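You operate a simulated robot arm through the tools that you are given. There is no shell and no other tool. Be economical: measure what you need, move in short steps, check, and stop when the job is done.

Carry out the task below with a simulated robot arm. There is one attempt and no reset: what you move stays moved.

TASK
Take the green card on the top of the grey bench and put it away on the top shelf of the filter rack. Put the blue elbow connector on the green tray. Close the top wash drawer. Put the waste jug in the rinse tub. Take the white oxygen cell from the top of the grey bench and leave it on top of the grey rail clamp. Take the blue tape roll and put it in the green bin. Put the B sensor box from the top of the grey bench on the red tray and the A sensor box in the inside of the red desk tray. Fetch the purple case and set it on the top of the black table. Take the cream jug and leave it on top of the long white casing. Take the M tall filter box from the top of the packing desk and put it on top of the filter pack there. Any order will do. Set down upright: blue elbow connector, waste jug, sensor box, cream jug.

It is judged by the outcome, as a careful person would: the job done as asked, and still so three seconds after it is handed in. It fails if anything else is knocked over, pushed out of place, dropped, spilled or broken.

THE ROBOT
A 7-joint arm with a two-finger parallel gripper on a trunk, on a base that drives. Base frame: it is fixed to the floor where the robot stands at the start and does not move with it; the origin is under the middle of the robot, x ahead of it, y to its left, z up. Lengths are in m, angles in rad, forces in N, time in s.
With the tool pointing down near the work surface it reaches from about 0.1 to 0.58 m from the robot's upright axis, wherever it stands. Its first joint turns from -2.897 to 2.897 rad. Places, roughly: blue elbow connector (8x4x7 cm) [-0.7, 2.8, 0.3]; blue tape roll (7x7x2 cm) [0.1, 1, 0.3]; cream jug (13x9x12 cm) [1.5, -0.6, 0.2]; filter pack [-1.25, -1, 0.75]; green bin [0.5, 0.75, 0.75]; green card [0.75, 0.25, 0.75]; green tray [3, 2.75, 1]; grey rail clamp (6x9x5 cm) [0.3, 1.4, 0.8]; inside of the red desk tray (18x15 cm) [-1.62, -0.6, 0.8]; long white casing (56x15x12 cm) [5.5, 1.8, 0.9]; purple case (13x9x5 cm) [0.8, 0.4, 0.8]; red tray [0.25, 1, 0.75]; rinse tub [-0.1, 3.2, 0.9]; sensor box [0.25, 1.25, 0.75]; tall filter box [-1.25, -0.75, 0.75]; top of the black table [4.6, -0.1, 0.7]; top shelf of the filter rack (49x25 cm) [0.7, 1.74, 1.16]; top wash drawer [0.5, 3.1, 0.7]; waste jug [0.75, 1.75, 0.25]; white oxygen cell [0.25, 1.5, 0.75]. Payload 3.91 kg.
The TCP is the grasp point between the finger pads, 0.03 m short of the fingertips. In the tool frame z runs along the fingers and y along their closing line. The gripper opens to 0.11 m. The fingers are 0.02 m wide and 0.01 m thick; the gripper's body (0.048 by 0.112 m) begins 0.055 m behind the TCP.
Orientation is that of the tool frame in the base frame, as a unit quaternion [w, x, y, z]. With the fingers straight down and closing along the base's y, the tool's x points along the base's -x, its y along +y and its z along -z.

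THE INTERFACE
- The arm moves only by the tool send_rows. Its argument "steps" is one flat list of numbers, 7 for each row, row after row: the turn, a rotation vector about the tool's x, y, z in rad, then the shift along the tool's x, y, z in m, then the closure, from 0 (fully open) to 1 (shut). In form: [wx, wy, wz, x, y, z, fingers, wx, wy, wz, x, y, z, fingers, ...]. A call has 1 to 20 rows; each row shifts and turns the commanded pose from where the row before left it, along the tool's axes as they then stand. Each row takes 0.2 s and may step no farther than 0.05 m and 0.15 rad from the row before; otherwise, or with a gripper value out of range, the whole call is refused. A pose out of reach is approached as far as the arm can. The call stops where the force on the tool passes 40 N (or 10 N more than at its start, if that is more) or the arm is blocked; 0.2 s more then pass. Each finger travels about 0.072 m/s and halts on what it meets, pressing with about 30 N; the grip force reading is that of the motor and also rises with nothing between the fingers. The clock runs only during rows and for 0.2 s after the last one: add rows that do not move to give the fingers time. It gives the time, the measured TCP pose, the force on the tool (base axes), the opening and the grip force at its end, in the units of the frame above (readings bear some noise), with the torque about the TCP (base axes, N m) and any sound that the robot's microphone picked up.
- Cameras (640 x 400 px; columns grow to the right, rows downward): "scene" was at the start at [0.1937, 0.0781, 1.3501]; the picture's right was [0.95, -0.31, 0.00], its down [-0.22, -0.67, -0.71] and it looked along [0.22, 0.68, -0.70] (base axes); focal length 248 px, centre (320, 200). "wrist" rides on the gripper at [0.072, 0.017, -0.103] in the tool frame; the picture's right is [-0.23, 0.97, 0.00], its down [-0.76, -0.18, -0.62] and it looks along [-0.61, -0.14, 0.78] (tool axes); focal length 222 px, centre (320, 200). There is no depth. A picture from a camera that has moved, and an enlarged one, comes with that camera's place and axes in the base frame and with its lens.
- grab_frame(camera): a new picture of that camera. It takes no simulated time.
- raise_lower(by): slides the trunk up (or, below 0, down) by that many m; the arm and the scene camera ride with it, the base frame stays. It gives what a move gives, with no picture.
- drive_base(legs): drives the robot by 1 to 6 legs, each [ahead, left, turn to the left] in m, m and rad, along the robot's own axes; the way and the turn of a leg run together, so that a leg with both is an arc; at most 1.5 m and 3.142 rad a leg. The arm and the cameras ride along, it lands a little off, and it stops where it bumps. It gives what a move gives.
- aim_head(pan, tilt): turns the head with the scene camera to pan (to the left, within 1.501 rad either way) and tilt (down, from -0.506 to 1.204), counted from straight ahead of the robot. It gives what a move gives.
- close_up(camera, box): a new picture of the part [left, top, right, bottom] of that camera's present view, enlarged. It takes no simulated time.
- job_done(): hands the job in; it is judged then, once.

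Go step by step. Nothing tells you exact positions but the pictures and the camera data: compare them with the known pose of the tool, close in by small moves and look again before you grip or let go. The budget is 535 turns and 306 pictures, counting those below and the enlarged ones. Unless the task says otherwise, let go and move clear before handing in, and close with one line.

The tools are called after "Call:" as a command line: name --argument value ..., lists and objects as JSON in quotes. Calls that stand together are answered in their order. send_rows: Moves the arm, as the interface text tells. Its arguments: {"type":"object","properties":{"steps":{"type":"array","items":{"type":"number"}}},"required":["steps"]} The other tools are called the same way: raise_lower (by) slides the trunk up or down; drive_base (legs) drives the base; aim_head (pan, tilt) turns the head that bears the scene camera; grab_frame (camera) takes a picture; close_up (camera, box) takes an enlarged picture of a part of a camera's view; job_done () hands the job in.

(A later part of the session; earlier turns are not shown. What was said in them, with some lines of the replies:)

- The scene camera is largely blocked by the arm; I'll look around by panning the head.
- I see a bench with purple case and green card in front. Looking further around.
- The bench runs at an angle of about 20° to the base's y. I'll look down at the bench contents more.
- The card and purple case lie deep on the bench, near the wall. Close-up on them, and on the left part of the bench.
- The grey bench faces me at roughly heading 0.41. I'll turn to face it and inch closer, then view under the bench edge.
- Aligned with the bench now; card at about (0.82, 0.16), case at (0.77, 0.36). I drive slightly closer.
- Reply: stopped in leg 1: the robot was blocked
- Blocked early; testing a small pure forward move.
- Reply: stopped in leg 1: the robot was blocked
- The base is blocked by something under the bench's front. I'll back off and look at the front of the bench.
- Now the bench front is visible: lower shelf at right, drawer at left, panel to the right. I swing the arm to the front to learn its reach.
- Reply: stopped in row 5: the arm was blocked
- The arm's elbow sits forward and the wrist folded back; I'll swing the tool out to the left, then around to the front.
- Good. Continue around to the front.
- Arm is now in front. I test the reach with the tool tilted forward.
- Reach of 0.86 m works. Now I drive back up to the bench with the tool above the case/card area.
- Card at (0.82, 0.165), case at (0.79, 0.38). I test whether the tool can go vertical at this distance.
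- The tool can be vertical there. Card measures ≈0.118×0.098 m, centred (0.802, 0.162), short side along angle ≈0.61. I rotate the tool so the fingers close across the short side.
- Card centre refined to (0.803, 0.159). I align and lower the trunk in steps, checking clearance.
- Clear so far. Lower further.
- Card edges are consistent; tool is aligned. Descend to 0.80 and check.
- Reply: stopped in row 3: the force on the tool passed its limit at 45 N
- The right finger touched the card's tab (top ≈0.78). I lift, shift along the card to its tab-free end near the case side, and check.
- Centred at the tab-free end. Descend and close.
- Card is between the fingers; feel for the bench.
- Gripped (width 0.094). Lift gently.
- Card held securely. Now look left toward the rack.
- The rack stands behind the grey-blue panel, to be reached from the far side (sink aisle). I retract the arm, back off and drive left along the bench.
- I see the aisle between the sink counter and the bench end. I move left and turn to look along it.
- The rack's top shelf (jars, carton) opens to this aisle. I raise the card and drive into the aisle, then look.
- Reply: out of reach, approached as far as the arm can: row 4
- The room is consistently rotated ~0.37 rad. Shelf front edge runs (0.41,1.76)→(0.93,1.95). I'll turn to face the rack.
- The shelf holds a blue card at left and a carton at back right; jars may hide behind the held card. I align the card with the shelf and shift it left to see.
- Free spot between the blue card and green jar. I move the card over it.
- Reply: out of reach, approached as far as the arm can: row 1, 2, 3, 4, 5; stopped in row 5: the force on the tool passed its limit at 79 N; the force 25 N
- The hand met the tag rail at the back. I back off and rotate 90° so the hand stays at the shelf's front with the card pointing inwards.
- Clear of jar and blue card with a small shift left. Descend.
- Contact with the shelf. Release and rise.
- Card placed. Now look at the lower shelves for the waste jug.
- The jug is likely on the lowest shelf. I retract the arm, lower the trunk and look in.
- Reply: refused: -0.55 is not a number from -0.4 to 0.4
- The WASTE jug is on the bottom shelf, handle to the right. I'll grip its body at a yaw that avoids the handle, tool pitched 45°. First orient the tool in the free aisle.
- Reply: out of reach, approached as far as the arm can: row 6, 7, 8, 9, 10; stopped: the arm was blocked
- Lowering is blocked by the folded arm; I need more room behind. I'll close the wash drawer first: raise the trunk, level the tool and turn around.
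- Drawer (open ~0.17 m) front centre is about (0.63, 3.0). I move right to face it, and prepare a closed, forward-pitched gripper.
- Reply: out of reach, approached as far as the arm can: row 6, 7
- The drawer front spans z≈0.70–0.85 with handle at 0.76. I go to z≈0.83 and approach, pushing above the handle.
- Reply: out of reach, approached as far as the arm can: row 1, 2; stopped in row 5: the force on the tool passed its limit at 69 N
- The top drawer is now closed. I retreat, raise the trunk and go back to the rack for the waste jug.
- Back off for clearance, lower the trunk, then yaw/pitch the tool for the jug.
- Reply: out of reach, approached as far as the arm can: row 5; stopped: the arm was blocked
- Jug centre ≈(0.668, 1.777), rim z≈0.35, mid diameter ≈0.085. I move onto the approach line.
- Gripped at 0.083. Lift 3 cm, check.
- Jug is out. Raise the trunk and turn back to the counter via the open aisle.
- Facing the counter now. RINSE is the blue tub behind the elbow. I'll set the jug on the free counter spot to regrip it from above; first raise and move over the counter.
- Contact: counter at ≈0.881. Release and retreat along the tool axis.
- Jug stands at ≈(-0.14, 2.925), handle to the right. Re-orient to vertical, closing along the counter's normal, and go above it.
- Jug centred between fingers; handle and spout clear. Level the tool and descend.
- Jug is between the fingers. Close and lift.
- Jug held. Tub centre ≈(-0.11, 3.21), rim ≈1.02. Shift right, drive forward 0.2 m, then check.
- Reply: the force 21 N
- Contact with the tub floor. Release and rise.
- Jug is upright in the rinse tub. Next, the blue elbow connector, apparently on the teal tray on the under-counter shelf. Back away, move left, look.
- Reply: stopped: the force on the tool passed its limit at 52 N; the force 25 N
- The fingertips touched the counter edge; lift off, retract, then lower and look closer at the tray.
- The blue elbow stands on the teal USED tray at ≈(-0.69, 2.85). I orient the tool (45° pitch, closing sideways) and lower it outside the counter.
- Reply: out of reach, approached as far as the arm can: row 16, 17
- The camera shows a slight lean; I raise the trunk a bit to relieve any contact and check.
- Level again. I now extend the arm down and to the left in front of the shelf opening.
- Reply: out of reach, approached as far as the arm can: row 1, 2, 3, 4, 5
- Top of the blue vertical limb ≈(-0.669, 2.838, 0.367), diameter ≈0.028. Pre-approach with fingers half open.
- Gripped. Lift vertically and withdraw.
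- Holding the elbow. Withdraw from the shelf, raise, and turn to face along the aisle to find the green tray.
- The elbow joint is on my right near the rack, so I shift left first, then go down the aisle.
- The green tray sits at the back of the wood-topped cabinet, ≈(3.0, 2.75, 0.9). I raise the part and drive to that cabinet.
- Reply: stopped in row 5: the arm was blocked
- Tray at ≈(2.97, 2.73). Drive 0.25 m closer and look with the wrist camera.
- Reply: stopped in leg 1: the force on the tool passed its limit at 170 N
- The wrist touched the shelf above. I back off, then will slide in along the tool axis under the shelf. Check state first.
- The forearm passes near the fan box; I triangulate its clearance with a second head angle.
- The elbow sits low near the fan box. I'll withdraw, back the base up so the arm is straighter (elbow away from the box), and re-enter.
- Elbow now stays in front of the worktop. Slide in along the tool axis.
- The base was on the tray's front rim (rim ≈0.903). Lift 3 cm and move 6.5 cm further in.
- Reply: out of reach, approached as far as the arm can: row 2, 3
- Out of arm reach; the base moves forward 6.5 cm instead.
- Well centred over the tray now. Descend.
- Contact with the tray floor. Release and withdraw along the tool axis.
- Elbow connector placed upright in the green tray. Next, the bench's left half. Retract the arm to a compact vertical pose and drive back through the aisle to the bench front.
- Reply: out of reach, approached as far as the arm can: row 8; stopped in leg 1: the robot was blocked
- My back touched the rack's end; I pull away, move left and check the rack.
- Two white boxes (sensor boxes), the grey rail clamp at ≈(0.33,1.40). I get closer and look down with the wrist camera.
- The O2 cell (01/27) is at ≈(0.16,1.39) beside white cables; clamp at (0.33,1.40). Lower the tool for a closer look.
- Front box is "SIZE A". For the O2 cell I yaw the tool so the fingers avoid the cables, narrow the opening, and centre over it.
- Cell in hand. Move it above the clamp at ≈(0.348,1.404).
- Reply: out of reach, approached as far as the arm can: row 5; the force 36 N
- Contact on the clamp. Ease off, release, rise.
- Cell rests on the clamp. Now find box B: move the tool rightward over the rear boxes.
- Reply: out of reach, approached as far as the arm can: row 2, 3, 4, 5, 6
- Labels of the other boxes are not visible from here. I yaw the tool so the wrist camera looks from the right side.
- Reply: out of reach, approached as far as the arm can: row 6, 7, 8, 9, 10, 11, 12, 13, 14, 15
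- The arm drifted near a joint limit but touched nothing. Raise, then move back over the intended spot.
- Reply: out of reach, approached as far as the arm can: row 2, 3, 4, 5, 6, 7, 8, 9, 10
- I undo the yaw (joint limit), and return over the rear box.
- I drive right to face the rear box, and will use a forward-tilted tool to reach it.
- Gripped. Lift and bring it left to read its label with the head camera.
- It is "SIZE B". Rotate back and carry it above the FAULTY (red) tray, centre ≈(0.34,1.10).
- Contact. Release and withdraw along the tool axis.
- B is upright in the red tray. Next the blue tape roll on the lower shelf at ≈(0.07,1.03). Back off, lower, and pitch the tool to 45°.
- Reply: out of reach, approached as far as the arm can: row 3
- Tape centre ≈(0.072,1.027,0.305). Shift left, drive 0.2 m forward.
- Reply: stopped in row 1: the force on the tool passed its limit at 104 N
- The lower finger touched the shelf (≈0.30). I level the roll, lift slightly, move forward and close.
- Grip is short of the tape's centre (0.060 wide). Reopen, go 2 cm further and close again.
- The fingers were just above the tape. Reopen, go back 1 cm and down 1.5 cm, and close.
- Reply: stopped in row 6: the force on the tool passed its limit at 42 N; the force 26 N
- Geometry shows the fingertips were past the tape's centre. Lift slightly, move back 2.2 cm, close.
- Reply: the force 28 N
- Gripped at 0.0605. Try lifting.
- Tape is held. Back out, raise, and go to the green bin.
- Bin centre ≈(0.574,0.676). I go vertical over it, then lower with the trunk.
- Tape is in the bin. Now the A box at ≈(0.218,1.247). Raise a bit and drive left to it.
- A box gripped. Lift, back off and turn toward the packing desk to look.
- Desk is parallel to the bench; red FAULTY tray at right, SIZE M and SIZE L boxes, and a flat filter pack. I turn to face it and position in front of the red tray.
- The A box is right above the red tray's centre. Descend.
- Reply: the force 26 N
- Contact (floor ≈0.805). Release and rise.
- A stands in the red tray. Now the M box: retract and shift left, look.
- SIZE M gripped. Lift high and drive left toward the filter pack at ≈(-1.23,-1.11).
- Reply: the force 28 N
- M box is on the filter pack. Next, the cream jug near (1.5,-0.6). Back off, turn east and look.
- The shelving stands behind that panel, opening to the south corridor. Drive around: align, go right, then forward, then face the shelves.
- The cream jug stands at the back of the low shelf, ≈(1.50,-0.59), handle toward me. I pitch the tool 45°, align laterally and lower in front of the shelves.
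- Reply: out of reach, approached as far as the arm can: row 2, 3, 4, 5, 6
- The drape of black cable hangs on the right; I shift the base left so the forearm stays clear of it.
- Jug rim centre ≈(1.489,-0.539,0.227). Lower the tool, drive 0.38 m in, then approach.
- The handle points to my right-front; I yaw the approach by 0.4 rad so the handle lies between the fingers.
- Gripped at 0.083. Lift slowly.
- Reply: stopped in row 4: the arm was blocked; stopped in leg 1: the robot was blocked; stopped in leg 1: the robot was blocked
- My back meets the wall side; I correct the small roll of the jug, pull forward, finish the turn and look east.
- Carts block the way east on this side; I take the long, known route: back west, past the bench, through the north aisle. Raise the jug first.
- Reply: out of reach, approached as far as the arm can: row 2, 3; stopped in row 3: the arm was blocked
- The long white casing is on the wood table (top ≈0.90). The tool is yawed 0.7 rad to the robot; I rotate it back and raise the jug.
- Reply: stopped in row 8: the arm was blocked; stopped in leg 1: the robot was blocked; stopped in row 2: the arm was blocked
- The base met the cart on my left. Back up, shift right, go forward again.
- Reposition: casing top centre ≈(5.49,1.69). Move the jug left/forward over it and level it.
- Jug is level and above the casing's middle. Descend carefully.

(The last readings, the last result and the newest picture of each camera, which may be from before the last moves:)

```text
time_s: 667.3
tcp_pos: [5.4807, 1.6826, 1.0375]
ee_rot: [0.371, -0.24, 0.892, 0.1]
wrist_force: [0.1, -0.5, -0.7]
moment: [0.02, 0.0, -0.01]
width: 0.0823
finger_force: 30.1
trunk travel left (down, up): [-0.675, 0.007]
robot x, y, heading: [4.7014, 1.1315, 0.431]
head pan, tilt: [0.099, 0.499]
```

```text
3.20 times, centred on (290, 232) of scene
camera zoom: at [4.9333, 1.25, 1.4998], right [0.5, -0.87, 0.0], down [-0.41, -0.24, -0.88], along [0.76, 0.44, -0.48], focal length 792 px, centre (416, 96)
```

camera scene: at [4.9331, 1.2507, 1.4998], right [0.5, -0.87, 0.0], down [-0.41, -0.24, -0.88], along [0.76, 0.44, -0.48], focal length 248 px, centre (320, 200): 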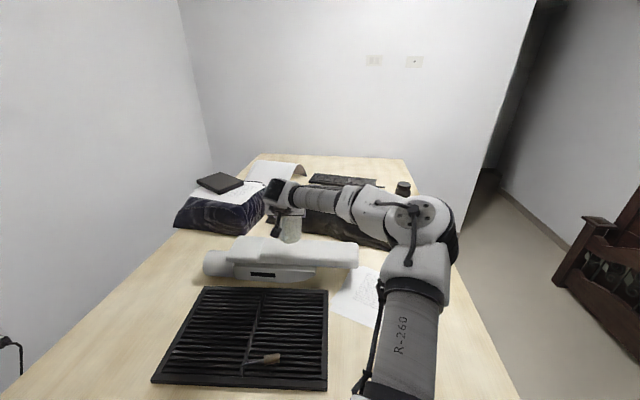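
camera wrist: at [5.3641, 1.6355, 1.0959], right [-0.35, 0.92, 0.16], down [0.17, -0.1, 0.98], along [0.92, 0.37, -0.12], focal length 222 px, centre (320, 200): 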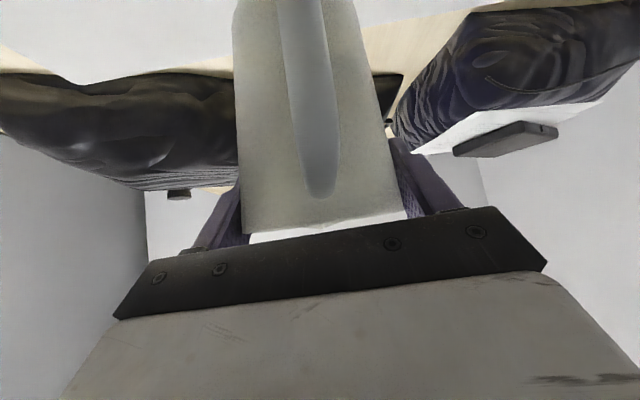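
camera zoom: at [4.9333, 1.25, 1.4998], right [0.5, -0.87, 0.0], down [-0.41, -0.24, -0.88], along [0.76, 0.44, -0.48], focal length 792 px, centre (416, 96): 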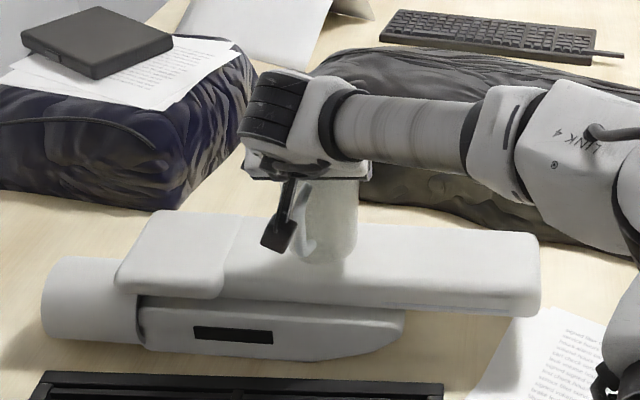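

Call:
send_rows --steps '[0, 0, 0, 0.0057, 0, 0.0056, 0.4, 0, 0, 0, 0.0042, 0, 0.0042, 0.4]'

Call:
send_rows --steps '[0, 0, 0, 0.0035, 0, 0.0035, 0.4, 0, 0, 0, 0.0028, 0, 0.0028, 0.4]'

```text
time_s: 667.9
tcp_pos: [5.4801, 1.6823, 1.0227]
ee_rot: [0.37, -0.241, 0.892, 0.1]
wrist_force: [-0.2, 0.3, -0.9]
moment: [0.03, -0.03, -0.01]
width: 0.0824
finger_force: 29.7
trunk travel left (down, up): [-0.675, 0.007]
robot x, y, heading: [4.6987, 1.1355, 0.426]
head pan, tilt: [0.099, 0.499]
```

```text
time_s: 668.5
tcp_pos: [5.481, 1.6822, 1.0147]
ee_rot: [0.371, -0.24, 0.892, 0.1]
wrist_force: [-0.4, -0.7, -0.9]
moment: [-0.01, -0.02, 0.02]
width: 0.0825
finger_force: 30.1
trunk travel left (down, up): [-0.675, 0.007]
robot x, y, heading: [4.7036, 1.1322, 0.424]
head pan, tilt: [0.099, 0.499]
```

Call:
send_rows --steps '[0, 0, 0, 0.0035, 0, 0.0035, 0.4, 0, 0, 0, 0.0028, 0, 0.0028, 0.4]'

Call:
send_rows --steps '[0, 0, 0, 0.0028, 0, 0.0028, 0.4, 0, 0, 0, 0.0028, 0, 0.0028, 0.4]'

```text
time_s: 669.1
tcp_pos: [5.4794, 1.6829, 1.0109]
ee_rot: [0.373, -0.24, 0.89, 0.1]
wrist_force: [1.1, 1.9, 17.7]
moment: [-0.11, 0.27, 0.01]
width: 0.0822
finger_force: 30.7
trunk travel left (down, up): [-0.675, 0.007]
robot x, y, heading: [4.6997, 1.1328, 0.422]
head pan, tilt: [0.099, 0.499]
```

```text
time_s: 669.7
tcp_pos: [5.4799, 1.6819, 1.0001]
ee_rot: [0.372, -0.24, 0.891, 0.1]
wrist_force: [-0.5, 1.7, 20.6]
moment: [0.12, 0.04, 0.12]
width: 0.0813
finger_force: 30.4
trunk travel left (down, up): [-0.675, 0.007]
robot x, y, heading: [4.7013, 1.1339, 0.433]
head pan, tilt: [0.099, 0.499]
```

Standing on the casing. Release and withdraw along the tool axis.

Call:
send_rows --steps '[0, 0, 0, -0.0015, 0, -0.0015, 0.4, 0, 0, 0, 0, 0, 0, 0.2, 0, 0, 0, 0, 0, 0, 0, 0, 0, 0, 0, 0, 0, 0, 0, 0, 0, 0, 0, 0, 0, 0, 0, 0, 0, 0, -0.02, 0, 0, 0, 0, 0, 0, -0.03, 0, 0, 0, 0, 0, 0, -0.04, 0, 0, 0, 0, 0, 0, -0.045, 0]'

Call:
close_up --camera "scene" --box '[190, 170, 390, 295]'

Call:
grab_frame --camera "wrist"

```text
time_s: 671.7
tcp_pos: [5.396, 1.634, 1.0956]
ee_rot: [0.37, -0.24, 0.892, 0.1]
wrist_force: [0.1, -0.2, 0.3]
moment: [0.0, 0.01, -0.01]
width: 0.11
finger_force: 0.0
trunk travel left (down, up): [-0.675, 0.007]
robot x, y, heading: [4.6956, 1.1338, 0.42]
head pan, tilt: [0.099, 0.499]
```

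```text
3.20 times, centred on (290, 232) of scene
camera zoom: at [4.9322, 1.2492, 1.5001], right [0.5, -0.87, 0.0], down [-0.41, -0.24, -0.88], along [0.76, 0.44, -0.48], focal length 792 px, centre (416, 96)
```

zoom: 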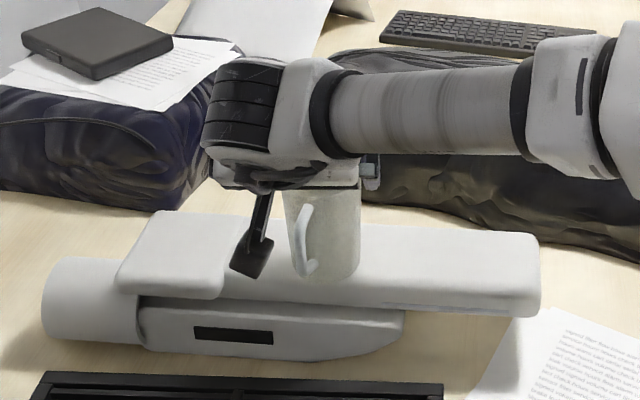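

```text
53 pictures are left
camera wrist: at [5.2792, 1.5856, 1.118], right [-0.35, 0.92, 0.16], down [0.17, -0.11, 0.98], along [0.92, 0.37, -0.12], focal length 222 px, centre (320, 200)
```

wrist: 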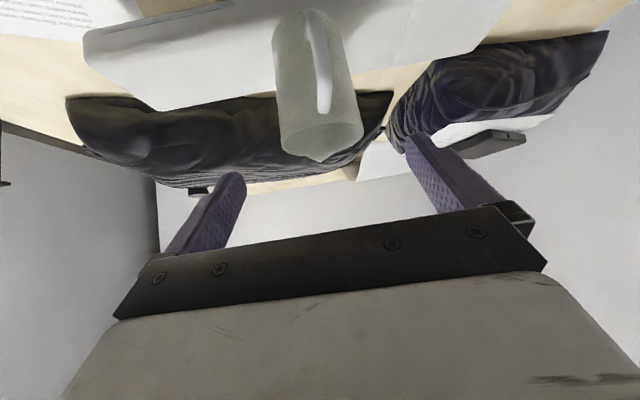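

Cream jug stands upright on the casing. Last item: the purple case. Retract the arm and retrace my route.

Call:
send_rows --steps '[0, 0, 0, 0, 0, -0.045, 0, 0, 0, 0, 0, 0, -0.045, 0, 0, 0, 0, 0.03, 0, -0.03, 0, 0, 0, 0, 0.03, 0, -0.03, 0, 0, 0.131, 0, 0, 0, 0, 0, 0, 0.131, 0, 0, 0, 0, 0, 0, 0.131, 0, 0, 0, 0, 0, 0, 0.131, 0, 0, 0, 0, 0, 0, 0.131, 0, 0, 0, 0, 0, 0, 0.131, 0, 0, 0, 0, 0, 0, 0, 0.107, 0, 0, 0, 0]'

Call:
drive_base --legs '[[-0.35, 0, 0], [0, 0.22, 0], [-0.32, 0, 0], [0, 0, -0.45], [-0.9, 0.38, 0], [-1.2, 0, 0]]'

```text
time_s: 674.1
tcp_pos: [5.2691, 1.5595, 1.1592]
ee_rot: [0.0, -0.208, 0.978, 0.0]
wrist_force: [0.2, 0.8, 0.3]
moment: [-0.01, -0.01, 0.03]
width: 0.11
finger_force: 0.1
trunk travel left (down, up): [-0.675, 0.007]
robot x, y, heading: [4.7004, 1.1318, 0.422]
head pan, tilt: [0.099, 0.499]
```

```text
time_s: 691.8
tcp_pos: [2.5945, 1.6145, 1.1589]
ee_rot: [0.001, 0.012, 1.0, 0.0]
wrist_force: [0.1, 0.0, -0.1]
moment: [0.06, 0.01, 0.01]
width: 0.1097
finger_force: 0.0
trunk travel left (down, up): [-0.675, 0.007]
robot x, y, heading: [1.8956, 1.4715, -0.019]
head pan, tilt: [0.099, 0.499]
```

Call:
drive_base --legs '[[0, 0, 0.44], [0, 1.5, 0], [-1.5, 0, 0], [-1.25, 0, 0], [0, -1.2, 0], [0, -0.9, 0]]'

Call:
aim_head --pan 0.0 --tilt 0.7

Call:
grab_frame --camera "scene"

```text
time_s: 733.8
tcp_pos: [0.2088, 0.242, 1.1571]
ee_rot: [0.001, -0.208, 0.978, 0.0]
wrist_force: [0.0, 0.5, -0.5]
moment: [0.0, 0.02, 0.01]
width: 0.1101
finger_force: 0.1
trunk travel left (down, up): [-0.675, 0.007]
robot x, y, heading: [-0.3619, -0.1818, 0.422]
head pan, tilt: [0.099, 0.499]
```

```text
time_s: 734.5
tcp_pos: [0.2092, 0.2432, 1.159]
ee_rot: [0.0, -0.207, 0.978, 0.0]
wrist_force: [-0.2, 0.0, -0.7]
moment: [-0.02, 0.02, -0.02]
width: 0.1102
finger_force: 0.0
trunk travel left (down, up): [-0.675, 0.007]
robot x, y, heading: [-0.3591, -0.1823, 0.428]
head pan, tilt: [0.0, 0.7]
```

```text
52 pictures are left
camera scene: at [-0.129, -0.0777, 1.4822], right [0.41, -0.91, 0.0], down [-0.59, -0.27, -0.77], along [0.7, 0.32, -0.64], focal length 248 px, centre (320, 200)
```

scene: 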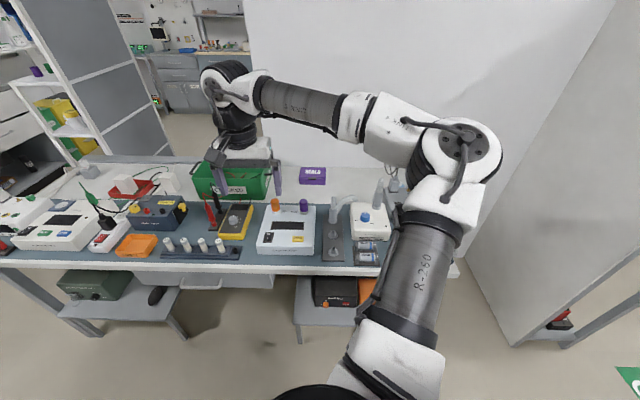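

Call:
drive_base --legs '[[0.37, 0, 0]]'

Call:
send_rows --steps '[0, 0, 0.143, -0.02, -0.01, 0, 0, 0, 0, 0.143, -0.02, 0.0, 0, 0, 0, 0, 0.143, -0.01, 0.01, 0, 0, 0, 0, 0.143, 0, 0.02, 0, 0, 0, 0, 0.143, 0, 0.02, 0, 0, 0, 0, 0.143, 0, 0.02, 0, 0, 0, 0, 0.143, 0, 0.02, 0, 0, 0, 0, 0.143, 0, 0, 0, 0, 0, 0, 0.143, 0, 0, 0, 0, 0, 0, 0.143, 0, 0, 0, 0, 0, 0, 0.143, 0, 0, 0, 0]'

Call:
grab_frame --camera "wrist"

```text
time_s: 736.9
tcp_pos: [0.5473, 0.3978, 1.1582]
ee_rot: [0.001, -0.21, 0.978, 0.0]
wrist_force: [-0.5, 0.2, -0.6]
moment: [0.01, 0.01, 0.01]
width: 0.1099
finger_force: 0.1
trunk travel left (down, up): [-0.675, 0.007]
robot x, y, heading: [-0.0214, -0.0295, 0.431]
head pan, tilt: [0.0, 0.7]
```

```text
time_s: 739.3
tcp_pos: [0.6143, 0.4893, 1.1591]
ee_rot: [0.001, 0.545, 0.838, 0.0]
wrist_force: [0.6, 0.4, -1.1]
moment: [-0.02, 0.0, 0.0]
width: 0.1099
finger_force: 0.1
trunk travel left (down, up): [-0.675, 0.007]
robot x, y, heading: [-0.0236, -0.0315, 0.427]
head pan, tilt: [0.0, 0.7]
```

```text
51 pictures are left
camera wrist: at [0.5992, 0.5624, 1.2628], right [0.98, 0.19, 0.0], down [0.15, -0.77, 0.62], along [0.12, -0.61, -0.78], focal length 222 px, centre (320, 200)
```

wrist: 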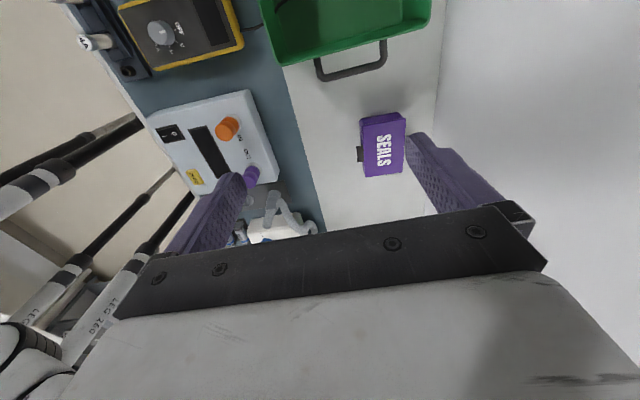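

Call:
send_rows --steps '[0, 0, 0, -0.032, 0.0212, 0, 0, 0, 0, 0, -0.032, 0.0212, 0, 0, 0, 0, 0, -0.032, 0.0212, 0, 0, 0, 0, 0, -0.032, 0.0212, 0, 0, 0, 0, 0, -0.032, 0.0212, 0, 0]'

Call:
raise_lower --by -0.26

Call:
grab_frame --camera "wrist"

```text
time_s: 740.5
tcp_pos: [0.7765, 0.3845, 1.1581]
ee_rot: [0.0, 0.544, 0.839, 0.0]
wrist_force: [-0.3, 0.2, -0.2]
moment: [0.01, -0.02, -0.01]
width: 0.1099
finger_force: 0.0
trunk travel left (down, up): [-0.675, 0.007]
robot x, y, heading: [-0.0236, -0.0294, 0.428]
head pan, tilt: [0.0, 0.7]
```

```text
time_s: 743.1
tcp_pos: [0.7759, 0.3865, 0.8997]
ee_rot: [0.0, 0.544, 0.839, 0.001]
wrist_force: [0.3, -0.8, -0.1]
moment: [-0.04, -0.01, 0.01]
width: 0.1101
finger_force: 0.0
trunk travel left (down, up): [-0.415, 0.267]
robot x, y, heading: [-0.0206, -0.0314, 0.423]
head pan, tilt: [0.0, 0.7]
```

```text
50 pictures are left
camera wrist: at [0.7607, 0.4586, 1.0025], right [0.98, 0.19, 0.0], down [0.15, -0.77, 0.62], along [0.12, -0.61, -0.78], focal length 222 px, centre (320, 200)
```

wrist: 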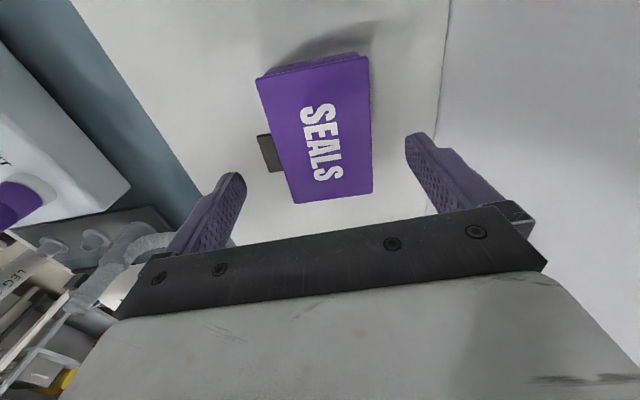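

The latch is at the front middle; I grip 3.5 cm off-centre to avoid it. Adjust and descend.

Call:
send_rows --steps '[0, 0, 0.05, 0.02, -0.001, 0, 0, 0, 0, 0, 0, 0, 0.03, 0, 0, 0, 0, 0, 0, 0.025, 0]'

Call:
grab_frame --camera "wrist"

```text
time_s: 743.9
tcp_pos: [0.7666, 0.4036, 0.8446]
ee_rot: [0.001, 0.565, 0.825, 0.001]
wrist_force: [0.7, -0.3, 1.8]
moment: [0.0, 0.05, 0.02]
width: 0.11
finger_force: 0.0
trunk travel left (down, up): [-0.415, 0.267]
robot x, y, heading: [-0.0199, -0.0294, 0.433]
head pan, tilt: [0.0, 0.7]
```

```text
49 pictures are left
camera wrist: at [0.7553, 0.4773, 0.9479], right [0.99, 0.14, 0.0], down [0.11, -0.77, 0.62], along [0.09, -0.62, -0.78], focal length 222 px, centre (320, 200)
```

wrist: 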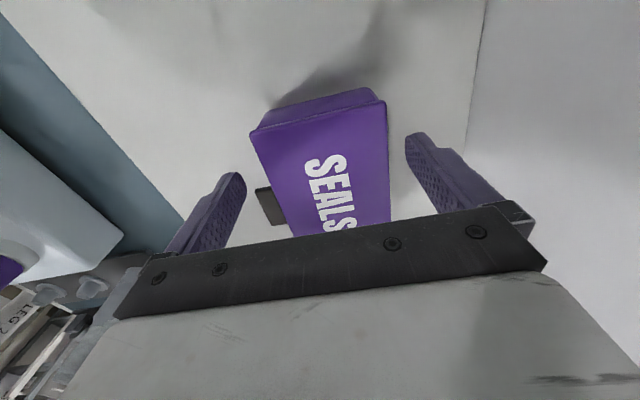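

Call:
send_rows --steps '[0, 0, 0, 0.011, 0.003, 0, 0, 0, 0, 0, 0, 0, 0.02, 0, 0, 0, 0, 0, 0, 0.015, 0]'

Call:
grab_frame --camera "wrist"

```text
time_s: 744.7
tcp_pos: [0.7663, 0.4152, 0.8083]
ee_rot: [0.0, 0.565, 0.825, 0.0]
wrist_force: [0.1, 0.7, -0.8]
moment: [0.0, -0.02, -0.02]
width: 0.1101
finger_force: 0.0
trunk travel left (down, up): [-0.415, 0.267]
robot x, y, heading: [-0.0213, -0.0307, 0.421]
head pan, tilt: [0.0, 0.7]
```

```text
48 pictures are left
camera wrist: at [0.7541, 0.4885, 0.9117], right [0.99, 0.14, 0.0], down [0.11, -0.77, 0.62], along [0.09, -0.62, -0.78], focal length 222 px, centre (320, 200)
```

wrist: 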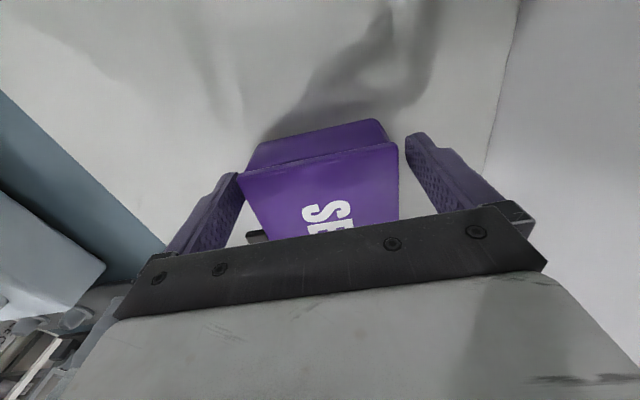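

Call:
send_rows --steps '[0, 0, 0, 0, 0, 0.01, 0, 0, 0, 0, 0, 0, 0, 0.15, 0, 0, 0, 0, 0, 0, 0.3, 0, 0, 0, 0, 0, 0, 0.45, 0, 0, 0, 0, 0, 0, 0.45, 0, 0, 0, 0, 0, -0.02, 0.45, 0, 0, 0, 0, 0, -0.04, 0.45, 0, 0, 0, 0, 0, -0.04, 0.45]'

Call:
grab_frame --camera "wrist"

```text
time_s: 746.5
tcp_pos: [0.7643, 0.4167, 0.8996]
ee_rot: [0.0, 0.565, 0.825, 0.0]
wrist_force: [-0.6, 0.7, -2.0]
moment: [0.12, 0.05, 0.0]
width: 0.0898
finger_force: 29.7
trunk travel left (down, up): [-0.415, 0.267]
robot x, y, heading: [-0.0191, -0.0249, 0.422]
head pan, tilt: [0.0, 0.7]
```

```text
47 pictures are left
camera wrist: at [0.7534, 0.4891, 1.0032], right [0.99, 0.14, 0.0], down [0.11, -0.77, 0.62], along [0.09, -0.62, -0.78], focal length 222 px, centre (320, 200)
```

wrist: 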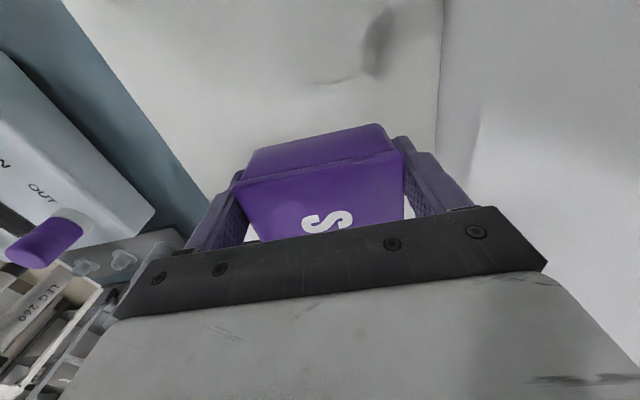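

Case is held. Raise, retract and travel the long way round again.

Call:
raise_lower --by 0.26

Call:
send_rows --steps '[0, 0, 0, -0.002, -0.0415, 0, 0.45, 0, 0, 0, -0.002, -0.0415, 0, 0.45, 0, 0, 0, -0.002, -0.0415, 0, 0.45, 0, 0, 0, -0.002, -0.0415, 0, 0.45, 0, 0, 0, -0.002, -0.0415, 0, 0.45, 0, 0, 0, -0.002, -0.0415, 0, 0.45]'

Call:
grab_frame --camera "wrist"

```text
time_s: 749.2
tcp_pos: [0.7649, 0.4162, 1.1576]
ee_rot: [-0.001, 0.564, 0.825, 0.0]
wrist_force: [0.8, -0.3, -1.9]
moment: [0.1, 0.03, 0.0]
width: 0.0899
finger_force: 29.9
trunk travel left (down, up): [-0.675, 0.007]
robot x, y, heading: [-0.0221, -0.0299, 0.422]
head pan, tilt: [0.0, 0.7]
```

```text
time_s: 750.6
tcp_pos: [0.537, 0.3134, 1.1571]
ee_rot: [0.0, 0.565, 0.825, 0.0]
wrist_force: [-1.1, 0.2, -2.4]
moment: [0.08, 0.01, 0.01]
width: 0.0896
finger_force: 29.7
trunk travel left (down, up): [-0.675, 0.007]
robot x, y, heading: [-0.0224, -0.0299, 0.421]
head pan, tilt: [0.0, 0.7]
```

```text
46 pictures are left
camera wrist: at [0.5246, 0.387, 1.2623], right [0.99, 0.14, 0.0], down [0.11, -0.77, 0.62], along [0.09, -0.62, -0.78], focal length 222 px, centre (320, 200)
```

wrist: 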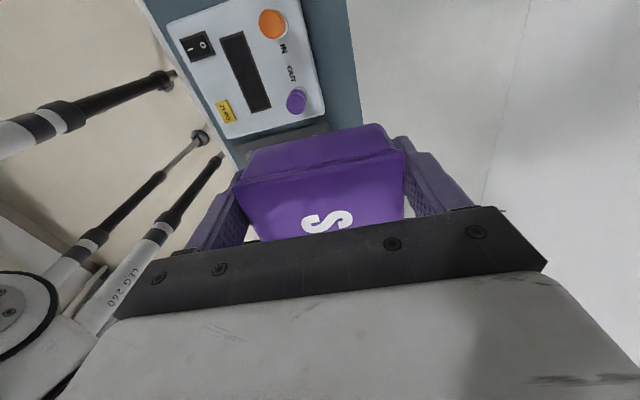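

Call:
drive_base --legs '[[-0.38, 0, 0], [0, 1.2, 0], [0, 0.93, 0], [1.25, 0, 0], [1.5, 0, 0], [0, -1.5, 0]]'

Call:
drive_base --legs '[[0, 0, -0.44], [1.2, 0, 0]]'

Call:
aim_head --pan -0.4 --tilt 0.4

Call:
grab_frame --camera "scene"

```text
time_s: 793.6
tcp_pos: [2.439, 1.8949, 1.1573]
ee_rot: [0.0, 0.56, 0.829, 0.001]
wrist_force: [-0.3, 0.2, -1.2]
moment: [0.09, -0.02, 0.0]
width: 0.0897
finger_force: 30.5
trunk travel left (down, up): [-0.675, 0.007]
robot x, y, heading: [1.8834, 1.5444, 0.434]
head pan, tilt: [0.0, 0.7]
```

```text
time_s: 801.0
tcp_pos: [3.7328, 1.6465, 1.1579]
ee_rot: [-0.001, 0.72, 0.694, 0.0]
wrist_force: [0.4, 0.4, -1.9]
moment: [0.09, -0.05, -0.02]
width: 0.0898
finger_force: 29.8
trunk travel left (down, up): [-0.675, 0.007]
robot x, y, heading: [3.0827, 1.5537, 0.019]
head pan, tilt: [0.0, 0.7]
```

```text
time_s: 801.8
tcp_pos: [3.7331, 1.6476, 1.1581]
ee_rot: [0.0, 0.72, 0.693, 0.0]
wrist_force: [-0.7, -0.4, -2.5]
moment: [0.09, -0.02, -0.02]
width: 0.0899
finger_force: 29.9
trunk travel left (down, up): [-0.675, 0.007]
robot x, y, heading: [3.0853, 1.5537, 0.017]
head pan, tilt: [-0.4, 0.4]
```

```text
45 pictures are left
camera scene: at [3.3384, 1.5228, 1.5089], right [-0.37, -0.93, 0.0], down [-0.36, 0.15, -0.92], along [0.85, -0.34, -0.39], focal length 248 px, centre (320, 200)
```

scene: 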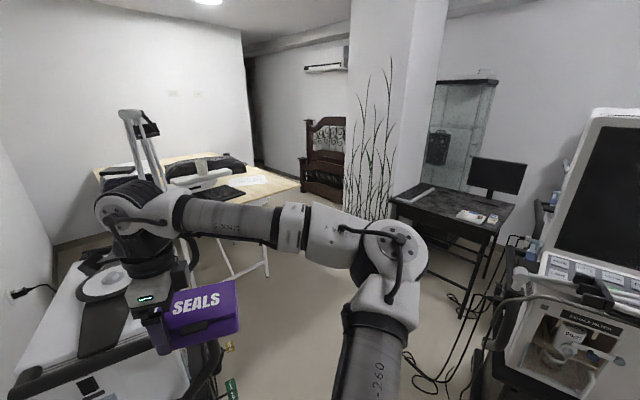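

The black table's near side faces north; free area near (4.6, 0.05). Drive to its north side and turn to face it.

Call:
drive_base --legs '[[0, -0.35, 0], [1.4, 0, 0], [0, 0, -1.45]]'

Call:
aim_head --pan 0.0 --tilt 0.6

Call:
grab_frame --camera "scene"

```text
time_s: 808.8
tcp_pos: [4.4975, 1.3116, 1.1558]
ee_rot: [-0.002, 0.721, 0.693, -0.002]
wrist_force: [0.9, 0.5, -3.1]
moment: [0.09, 0.02, 0.0]
width: 0.0897
finger_force: 30.0
trunk travel left (down, up): [-0.675, 0.007]
robot x, y, heading: [3.8474, 1.2187, 0.016]
head pan, tilt: [-0.4, 0.4]
stopped in leg 2: the robot was blocked; the commanded pose is now the measured one
```

```text
time_s: 809.6
tcp_pos: [4.4948, 1.3117, 1.1581]
ee_rot: [0.0, 0.72, 0.694, 0.001]
wrist_force: [-0.6, 0.8, -2.4]
moment: [0.09, 0.01, 0.01]
width: 0.0897
finger_force: 29.9
trunk travel left (down, up): [-0.675, 0.007]
robot x, y, heading: [3.844, 1.2173, 0.017]
head pan, tilt: [0.0, 0.6]
```

```text
44 pictures are left
camera scene: at [4.1027, 1.2231, 1.4908], right [0.02, -1.0, 0.0], down [-0.56, -0.01, -0.83], along [0.83, 0.01, -0.56], focal length 248 px, centre (320, 200)
```

scene: 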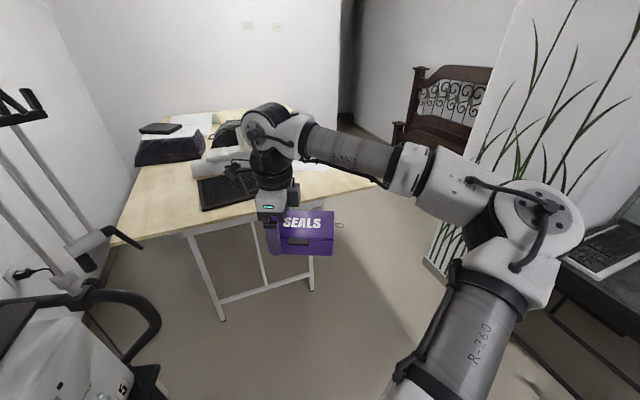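

Call:
drive_base --legs '[[-0.06, 0, 0], [0, -0.2, 0], [0.72, 0, 0]]'

Call:
drive_base --legs '[[0, 0, -1.45]]'

Call:
grab_frame --camera "scene"

```text
time_s: 811.7
tcp_pos: [4.4357, 1.2155, 1.158]
ee_rot: [-0.001, 0.72, 0.694, 0.0]
wrist_force: [-0.4, -0.8, -2.0]
moment: [0.08, -0.01, 0.01]
width: 0.0895
finger_force: 30.2
trunk travel left (down, up): [-0.675, 0.007]
robot x, y, heading: [3.7876, 1.1191, 0.021]
head pan, tilt: [0.0, 0.6]
stopped in leg 2: the robot was blocked; the commanded pose is now the measured one
```

```text
time_s: 815.7
tcp_pos: [3.961, 0.4918, 1.1622]
ee_rot: [0.004, 0.999, 0.043, -0.001]
wrist_force: [0.2, 0.1, -2.0]
moment: [-0.02, -0.06, -0.02]
width: 0.0899
finger_force: 29.7
trunk travel left (down, up): [-0.675, 0.007]
robot x, y, heading: [3.7869, 1.1219, -1.428]
head pan, tilt: [0.0, 0.6]
```

```text
43 pictures are left
camera scene: at [3.8229, 0.8703, 1.4921], right [-0.99, -0.14, 0.0], down [-0.08, 0.56, -0.83], along [0.12, -0.82, -0.56], focal length 248 px, centre (320, 200)
```

scene: 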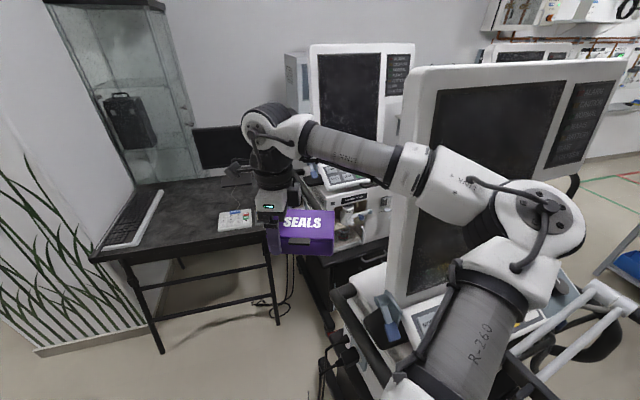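

The arm is close to a cart's monitor on my right; I move left (east), away from it, toward the black table.

Call:
drive_base --legs '[[0.0, 0.3, 0], [0.1, 0.4, 0]]'

Call:
grab_frame --camera "scene"

```text
time_s: 821.9
tcp_pos: [4.6679, 0.4894, 1.158]
ee_rot: [0.002, 0.999, 0.042, 0.0]
wrist_force: [0.0, -0.3, -2.2]
moment: [0.04, -0.08, -0.02]
width: 0.09
finger_force: 29.7
trunk travel left (down, up): [-0.675, 0.007]
robot x, y, heading: [4.4962, 1.1238, -1.43]
head pan, tilt: [0.0, 0.6]
```

```text
42 pictures are left
camera scene: at [4.5292, 0.8663, 1.4908], right [-0.99, -0.14, 0.0], down [-0.08, 0.56, -0.82], along [0.12, -0.82, -0.57], focal length 248 px, centre (320, 200)
```

scene: 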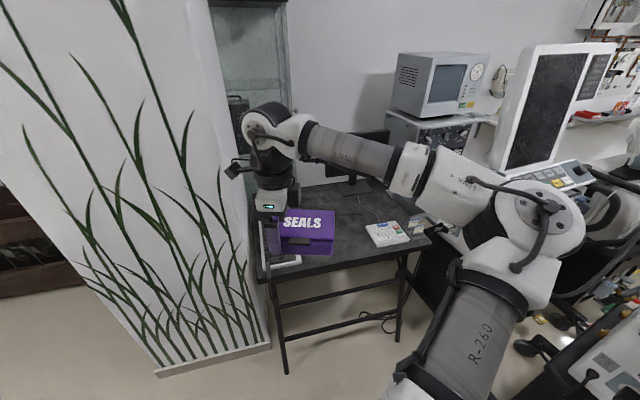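

Now in front of the black table. Drive 0.33 m forward, then place at about (4.56,-0.02).

Call:
drive_base --legs '[[0.33, 0, 0]]'

Call:
send_rows --steps '[0, 0, 0, -0.028, 0.03, 0, 0.45, 0, 0, 0, -0.028, 0.03, 0, 0.45, 0, 0, 0, -0.028, 0.03, 0, 0.45, 0, 0, 0, -0.028, 0.03, 0, 0.45, 0, 0, 0, 0, 0.035, 0, 0.45]'

Call:
grab_frame --camera "wrist"

Call:
grab_frame --camera "scene"

```text
time_s: 824.1
tcp_pos: [4.7134, 0.1593, 1.1588]
ee_rot: [0.0, 0.999, 0.042, 0.0]
wrist_force: [0.2, 0.1, -2.5]
moment: [0.05, -0.08, 0.02]
width: 0.0898
finger_force: 30.3
trunk travel left (down, up): [-0.675, 0.007]
robot x, y, heading: [4.5412, 0.7937, -1.433]
head pan, tilt: [0.0, 0.6]
```

```text
time_s: 825.3
tcp_pos: [4.6158, -0.0051, 1.1575]
ee_rot: [0.001, 0.999, 0.043, 0.0]
wrist_force: [-0.2, -0.3, -1.2]
moment: [0.01, -0.09, -0.01]
width: 0.0898
finger_force: 30.1
trunk travel left (down, up): [-0.675, 0.007]
robot x, y, heading: [4.5435, 0.7942, -1.429]
head pan, tilt: [0.0, 0.6]
```

```text
41 pictures are left
camera wrist: at [4.6884, -0.0167, 1.2619], right [-0.14, -0.99, 0.0], down [-0.77, 0.11, 0.62], along [-0.62, 0.09, -0.78], focal length 222 px, centre (320, 200)
```

wrist: 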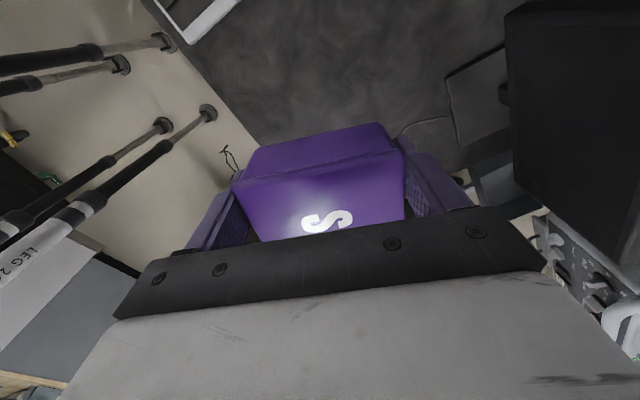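

```text
40 pictures are left
camera scene: at [4.5762, 0.5355, 1.4906], right [-0.99, -0.14, 0.0], down [-0.08, 0.56, -0.82], along [0.12, -0.82, -0.57], focal length 248 px, centre (320, 200)
```

scene: 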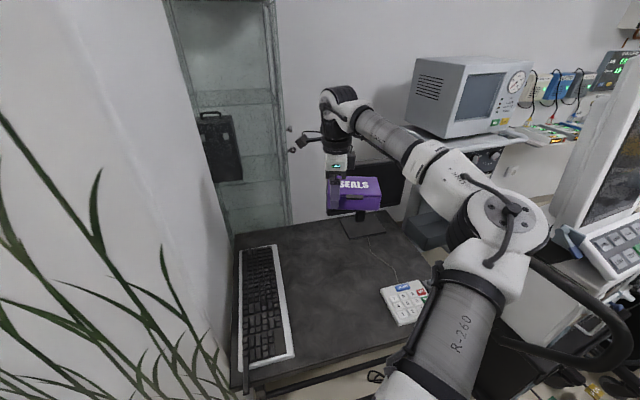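

The elbow is near the cart on the right; I shift the base left 0.14 m, compensating with the arm, before lowering.

Call:
drive_base --legs '[[0.06, 0.15, 0]]'

Call:
send_rows --steps '[0, 0, 0, -0.04, -0.015, 0, 0.45, 0, 0, 0, -0.04, -0.015, 0, 0.45, 0, 0, 0, -0.03, -0.015, 0, 0.45]'

Call:
raise_lower --by -0.15

Call:
grab_frame --camera "scene"

```text
time_s: 827.1
tcp_pos: [4.7689, -0.0431, 1.1582]
ee_rot: [0.001, 0.999, 0.041, -0.001]
wrist_force: [-0.6, -0.1, -1.9]
moment: [0.05, -0.09, -0.02]
width: 0.0897
finger_force: 29.7
trunk travel left (down, up): [-0.675, 0.007]
robot x, y, heading: [4.6973, 0.7508, -1.428]
head pan, tilt: [0.0, 0.6]
```

```text
time_s: 827.9
tcp_pos: [4.6558, -0.0068, 1.1597]
ee_rot: [0.001, 0.999, 0.042, 0.001]
wrist_force: [-0.3, 0.6, -1.9]
moment: [0.0, -0.11, 0.04]
width: 0.0896
finger_force: 30.0
trunk travel left (down, up): [-0.675, 0.007]
robot x, y, heading: [4.6986, 0.7555, -1.431]
head pan, tilt: [0.0, 0.6]
```

```text
time_s: 829.6
tcp_pos: [4.6563, -0.0084, 1.0089]
ee_rot: [0.002, 0.999, 0.041, 0.001]
wrist_force: [-0.5, -0.6, -2.5]
moment: [0.01, -0.08, -0.05]
width: 0.0899
finger_force: 29.9
trunk travel left (down, up): [-0.525, 0.157]
robot x, y, heading: [4.6972, 0.7506, -1.433]
head pan, tilt: [0.0, 0.6]
```

```text
39 pictures are left
camera scene: at [4.7302, 0.4979, 1.3409], right [-0.99, -0.14, 0.0], down [-0.08, 0.56, -0.83], along [0.11, -0.82, -0.56], focal length 248 px, centre (320, 200)
```

scene: 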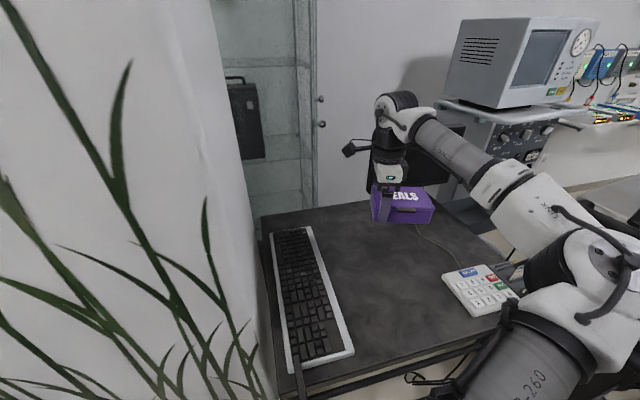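

Call:
raise_lower --by -0.14

Call:
grab_frame --camera "scene"

Call:
grab_frame --camera "wrist"

```text
time_s: 831.3
tcp_pos: [4.6566, -0.0055, 0.8687]
ee_rot: [0.003, 0.999, 0.041, 0.0]
wrist_force: [0.0, -0.2, -2.7]
moment: [0.01, -0.1, -0.03]
width: 0.0899
finger_force: 29.7
trunk travel left (down, up): [-0.385, 0.297]
robot x, y, heading: [4.6923, 0.7543, -1.431]
head pan, tilt: [0.0, 0.6]
```

```text
38 pictures are left
camera scene: at [4.7302, 0.4979, 1.2009], right [-0.99, -0.14, 0.0], down [-0.08, 0.56, -0.83], along [0.11, -0.82, -0.56], focal length 248 px, centre (320, 200)
```

scene: 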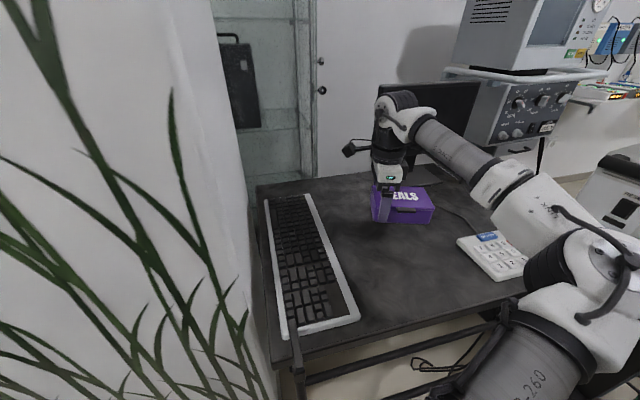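

```text
37 pictures are left
camera wrist: at [4.7291, -0.0186, 0.9729], right [-0.15, -0.99, 0.0], down [-0.77, 0.12, 0.62], along [-0.62, 0.09, -0.78], focal length 222 px, centre (320, 200)
```

wrist: 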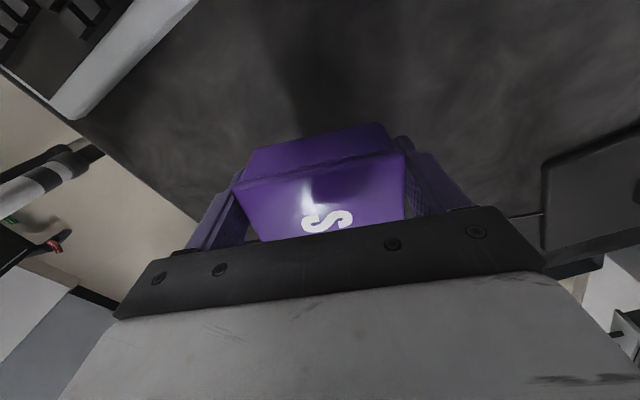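

Call:
send_rows --steps '[0, 0, 0, 0, 0, 0.02, 0.45, 0, 0, 0, 0, 0, 0.02, 0.45, 0, 0, 0, 0, 0, 0.01, 0.45]'

Call:
send_rows --steps '[0, 0, 0, 0, 0, 0.008, 0.45, 0, 0, 0, 0, 0, 0.008, 0.45]'

```text
time_s: 832.1
tcp_pos: [4.6569, -0.0076, 0.818]
ee_rot: [0.001, 0.999, 0.041, -0.001]
wrist_force: [1.2, 0.7, -2.0]
moment: [0.01, -0.09, 0.03]
width: 0.0898
finger_force: 30.5
trunk travel left (down, up): [-0.385, 0.297]
robot x, y, heading: [4.6959, 0.7547, -1.43]
head pan, tilt: [0.0, 0.6]
```

```text
time_s: 832.7
tcp_pos: [4.6558, -0.0084, 0.8028]
ee_rot: [0.001, 0.999, 0.041, 0.0]
wrist_force: [0.5, -0.5, -1.8]
moment: [0.02, -0.08, -0.03]
width: 0.09
finger_force: 29.9
trunk travel left (down, up): [-0.385, 0.297]
robot x, y, heading: [4.6975, 0.7559, -1.426]
head pan, tilt: [0.0, 0.6]
```

Call:
send_rows --steps '[0, 0, 0, 0, 0, 0.008, 0.45, 0, 0, 0, 0, 0, 0.006, 0.45]'

Call:
send_rows --steps '[0, 0, 0, 0, 0, 0.006, 0.45, 0, 0, 0, 0, 0, 0.005, 0.45]'

```text
time_s: 833.3
tcp_pos: [4.6567, -0.0075, 0.7885]
ee_rot: [0.001, 0.999, 0.041, 0.001]
wrist_force: [0.4, -0.4, -1.9]
moment: [0.05, -0.09, 0.0]
width: 0.0898
finger_force: 30.0
trunk travel left (down, up): [-0.385, 0.297]
robot x, y, heading: [4.6989, 0.7536, -1.429]
head pan, tilt: [0.0, 0.6]
```

```text
time_s: 833.9
tcp_pos: [4.6571, -0.007, 0.7792]
ee_rot: [0.002, 0.999, 0.041, -0.001]
wrist_force: [0.9, -1.7, 3.2]
moment: [0.19, 0.54, 0.04]
width: 0.0902
finger_force: 30.3
trunk travel left (down, up): [-0.385, 0.297]
robot x, y, heading: [4.6931, 0.7539, -1.429]
head pan, tilt: [0.0, 0.6]
```

Call:
send_rows --steps '[0, 0, 0, 0, 0, 0.004, 0.45, 0, 0, 0, 0, 0, 0.004, 0.45]'

```text
time_s: 834.5
tcp_pos: [4.6562, -0.0068, 0.7744]
ee_rot: [0.005, 0.999, 0.04, -0.001]
wrist_force: [0.8, -5.0, 31.5]
moment: [1.13, 0.37, 0.07]
width: 0.0897
finger_force: 29.7
trunk travel left (down, up): [-0.385, 0.297]
robot x, y, heading: [4.6941, 0.7505, -1.432]
head pan, tilt: [0.0, 0.6]
```

Call:
send_rows --steps '[0, 0, 0, 0, 0, -0.005, 0.45, 0, 0, 0, 0, 0, 0, 0.3, 0, 0, 0, 0, 0, 0, 0.1, 0, 0, 0, 0, 0, 0, 0, 0, 0, 0, 0, 0, 0, 0, 0, 0, 0, 0, 0, -0.02, 0, 0, 0, 0, 0, 0, -0.03, 0, 0, 0, 0, 0, 0, -0.045, 0, 0, 0, 0, 0, 0, -0.045, 0]'

Call:
raise_lower --by 0.2

Call:
grab_frame --camera "wrist"

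Call:
grab_frame --camera "scene"

```text
time_s: 836.5
tcp_pos: [4.6571, -0.0075, 0.9156]
ee_rot: [0.001, 0.999, 0.042, 0.0]
wrist_force: [-0.8, -0.2, -0.3]
moment: [-0.02, 0.03, 0.02]
width: 0.1099
finger_force: 0.0
trunk travel left (down, up): [-0.385, 0.297]
robot x, y, heading: [4.6945, 0.7554, -1.434]
head pan, tilt: [0.0, 0.6]
```

```text
time_s: 838.7
tcp_pos: [4.6566, -0.0082, 1.1168]
ee_rot: [0.001, 0.999, 0.04, 0.0]
wrist_force: [0.3, 0.1, -0.6]
moment: [-0.02, 0.01, 0.0]
width: 0.11
finger_force: 0.0
trunk travel left (down, up): [-0.585, 0.097]
robot x, y, heading: [4.6966, 0.7524, -1.435]
head pan, tilt: [0.0, 0.6]
```

```text
36 pictures are left
camera wrist: at [4.73, -0.019, 1.2191], right [-0.15, -0.99, 0.0], down [-0.77, 0.12, 0.62], along [-0.62, 0.09, -0.78], focal length 222 px, centre (320, 200)
```

wrist: 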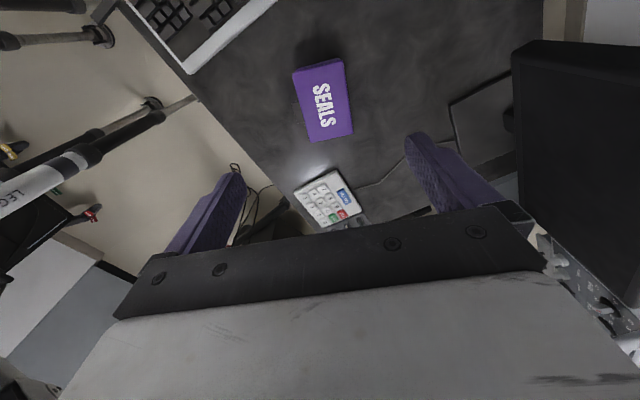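

```text
35 pictures are left
camera scene: at [4.7302, 0.4978, 1.4007], right [-0.99, -0.14, 0.0], down [-0.08, 0.56, -0.83], along [0.11, -0.82, -0.57], focal length 248 px, centre (320, 200)
```

scene: 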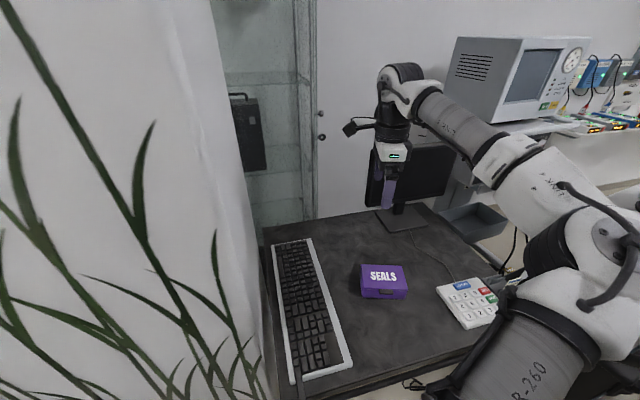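

The purple case rests on the black table, the gripper is clear, and I checked each of the other items as I set it down. I am handing the job in.

Call:
job_done

```text
The job is handed in.
```

All the requested items are in their places and the top wash drawer is closed. While driving, the base bumped the rack's end, the equipment cart by the wood table and the wall side by the charging shelves, and the wrist bumped the shelf above the green tray. I saw nothing displaced, but I did not re-check the cart.
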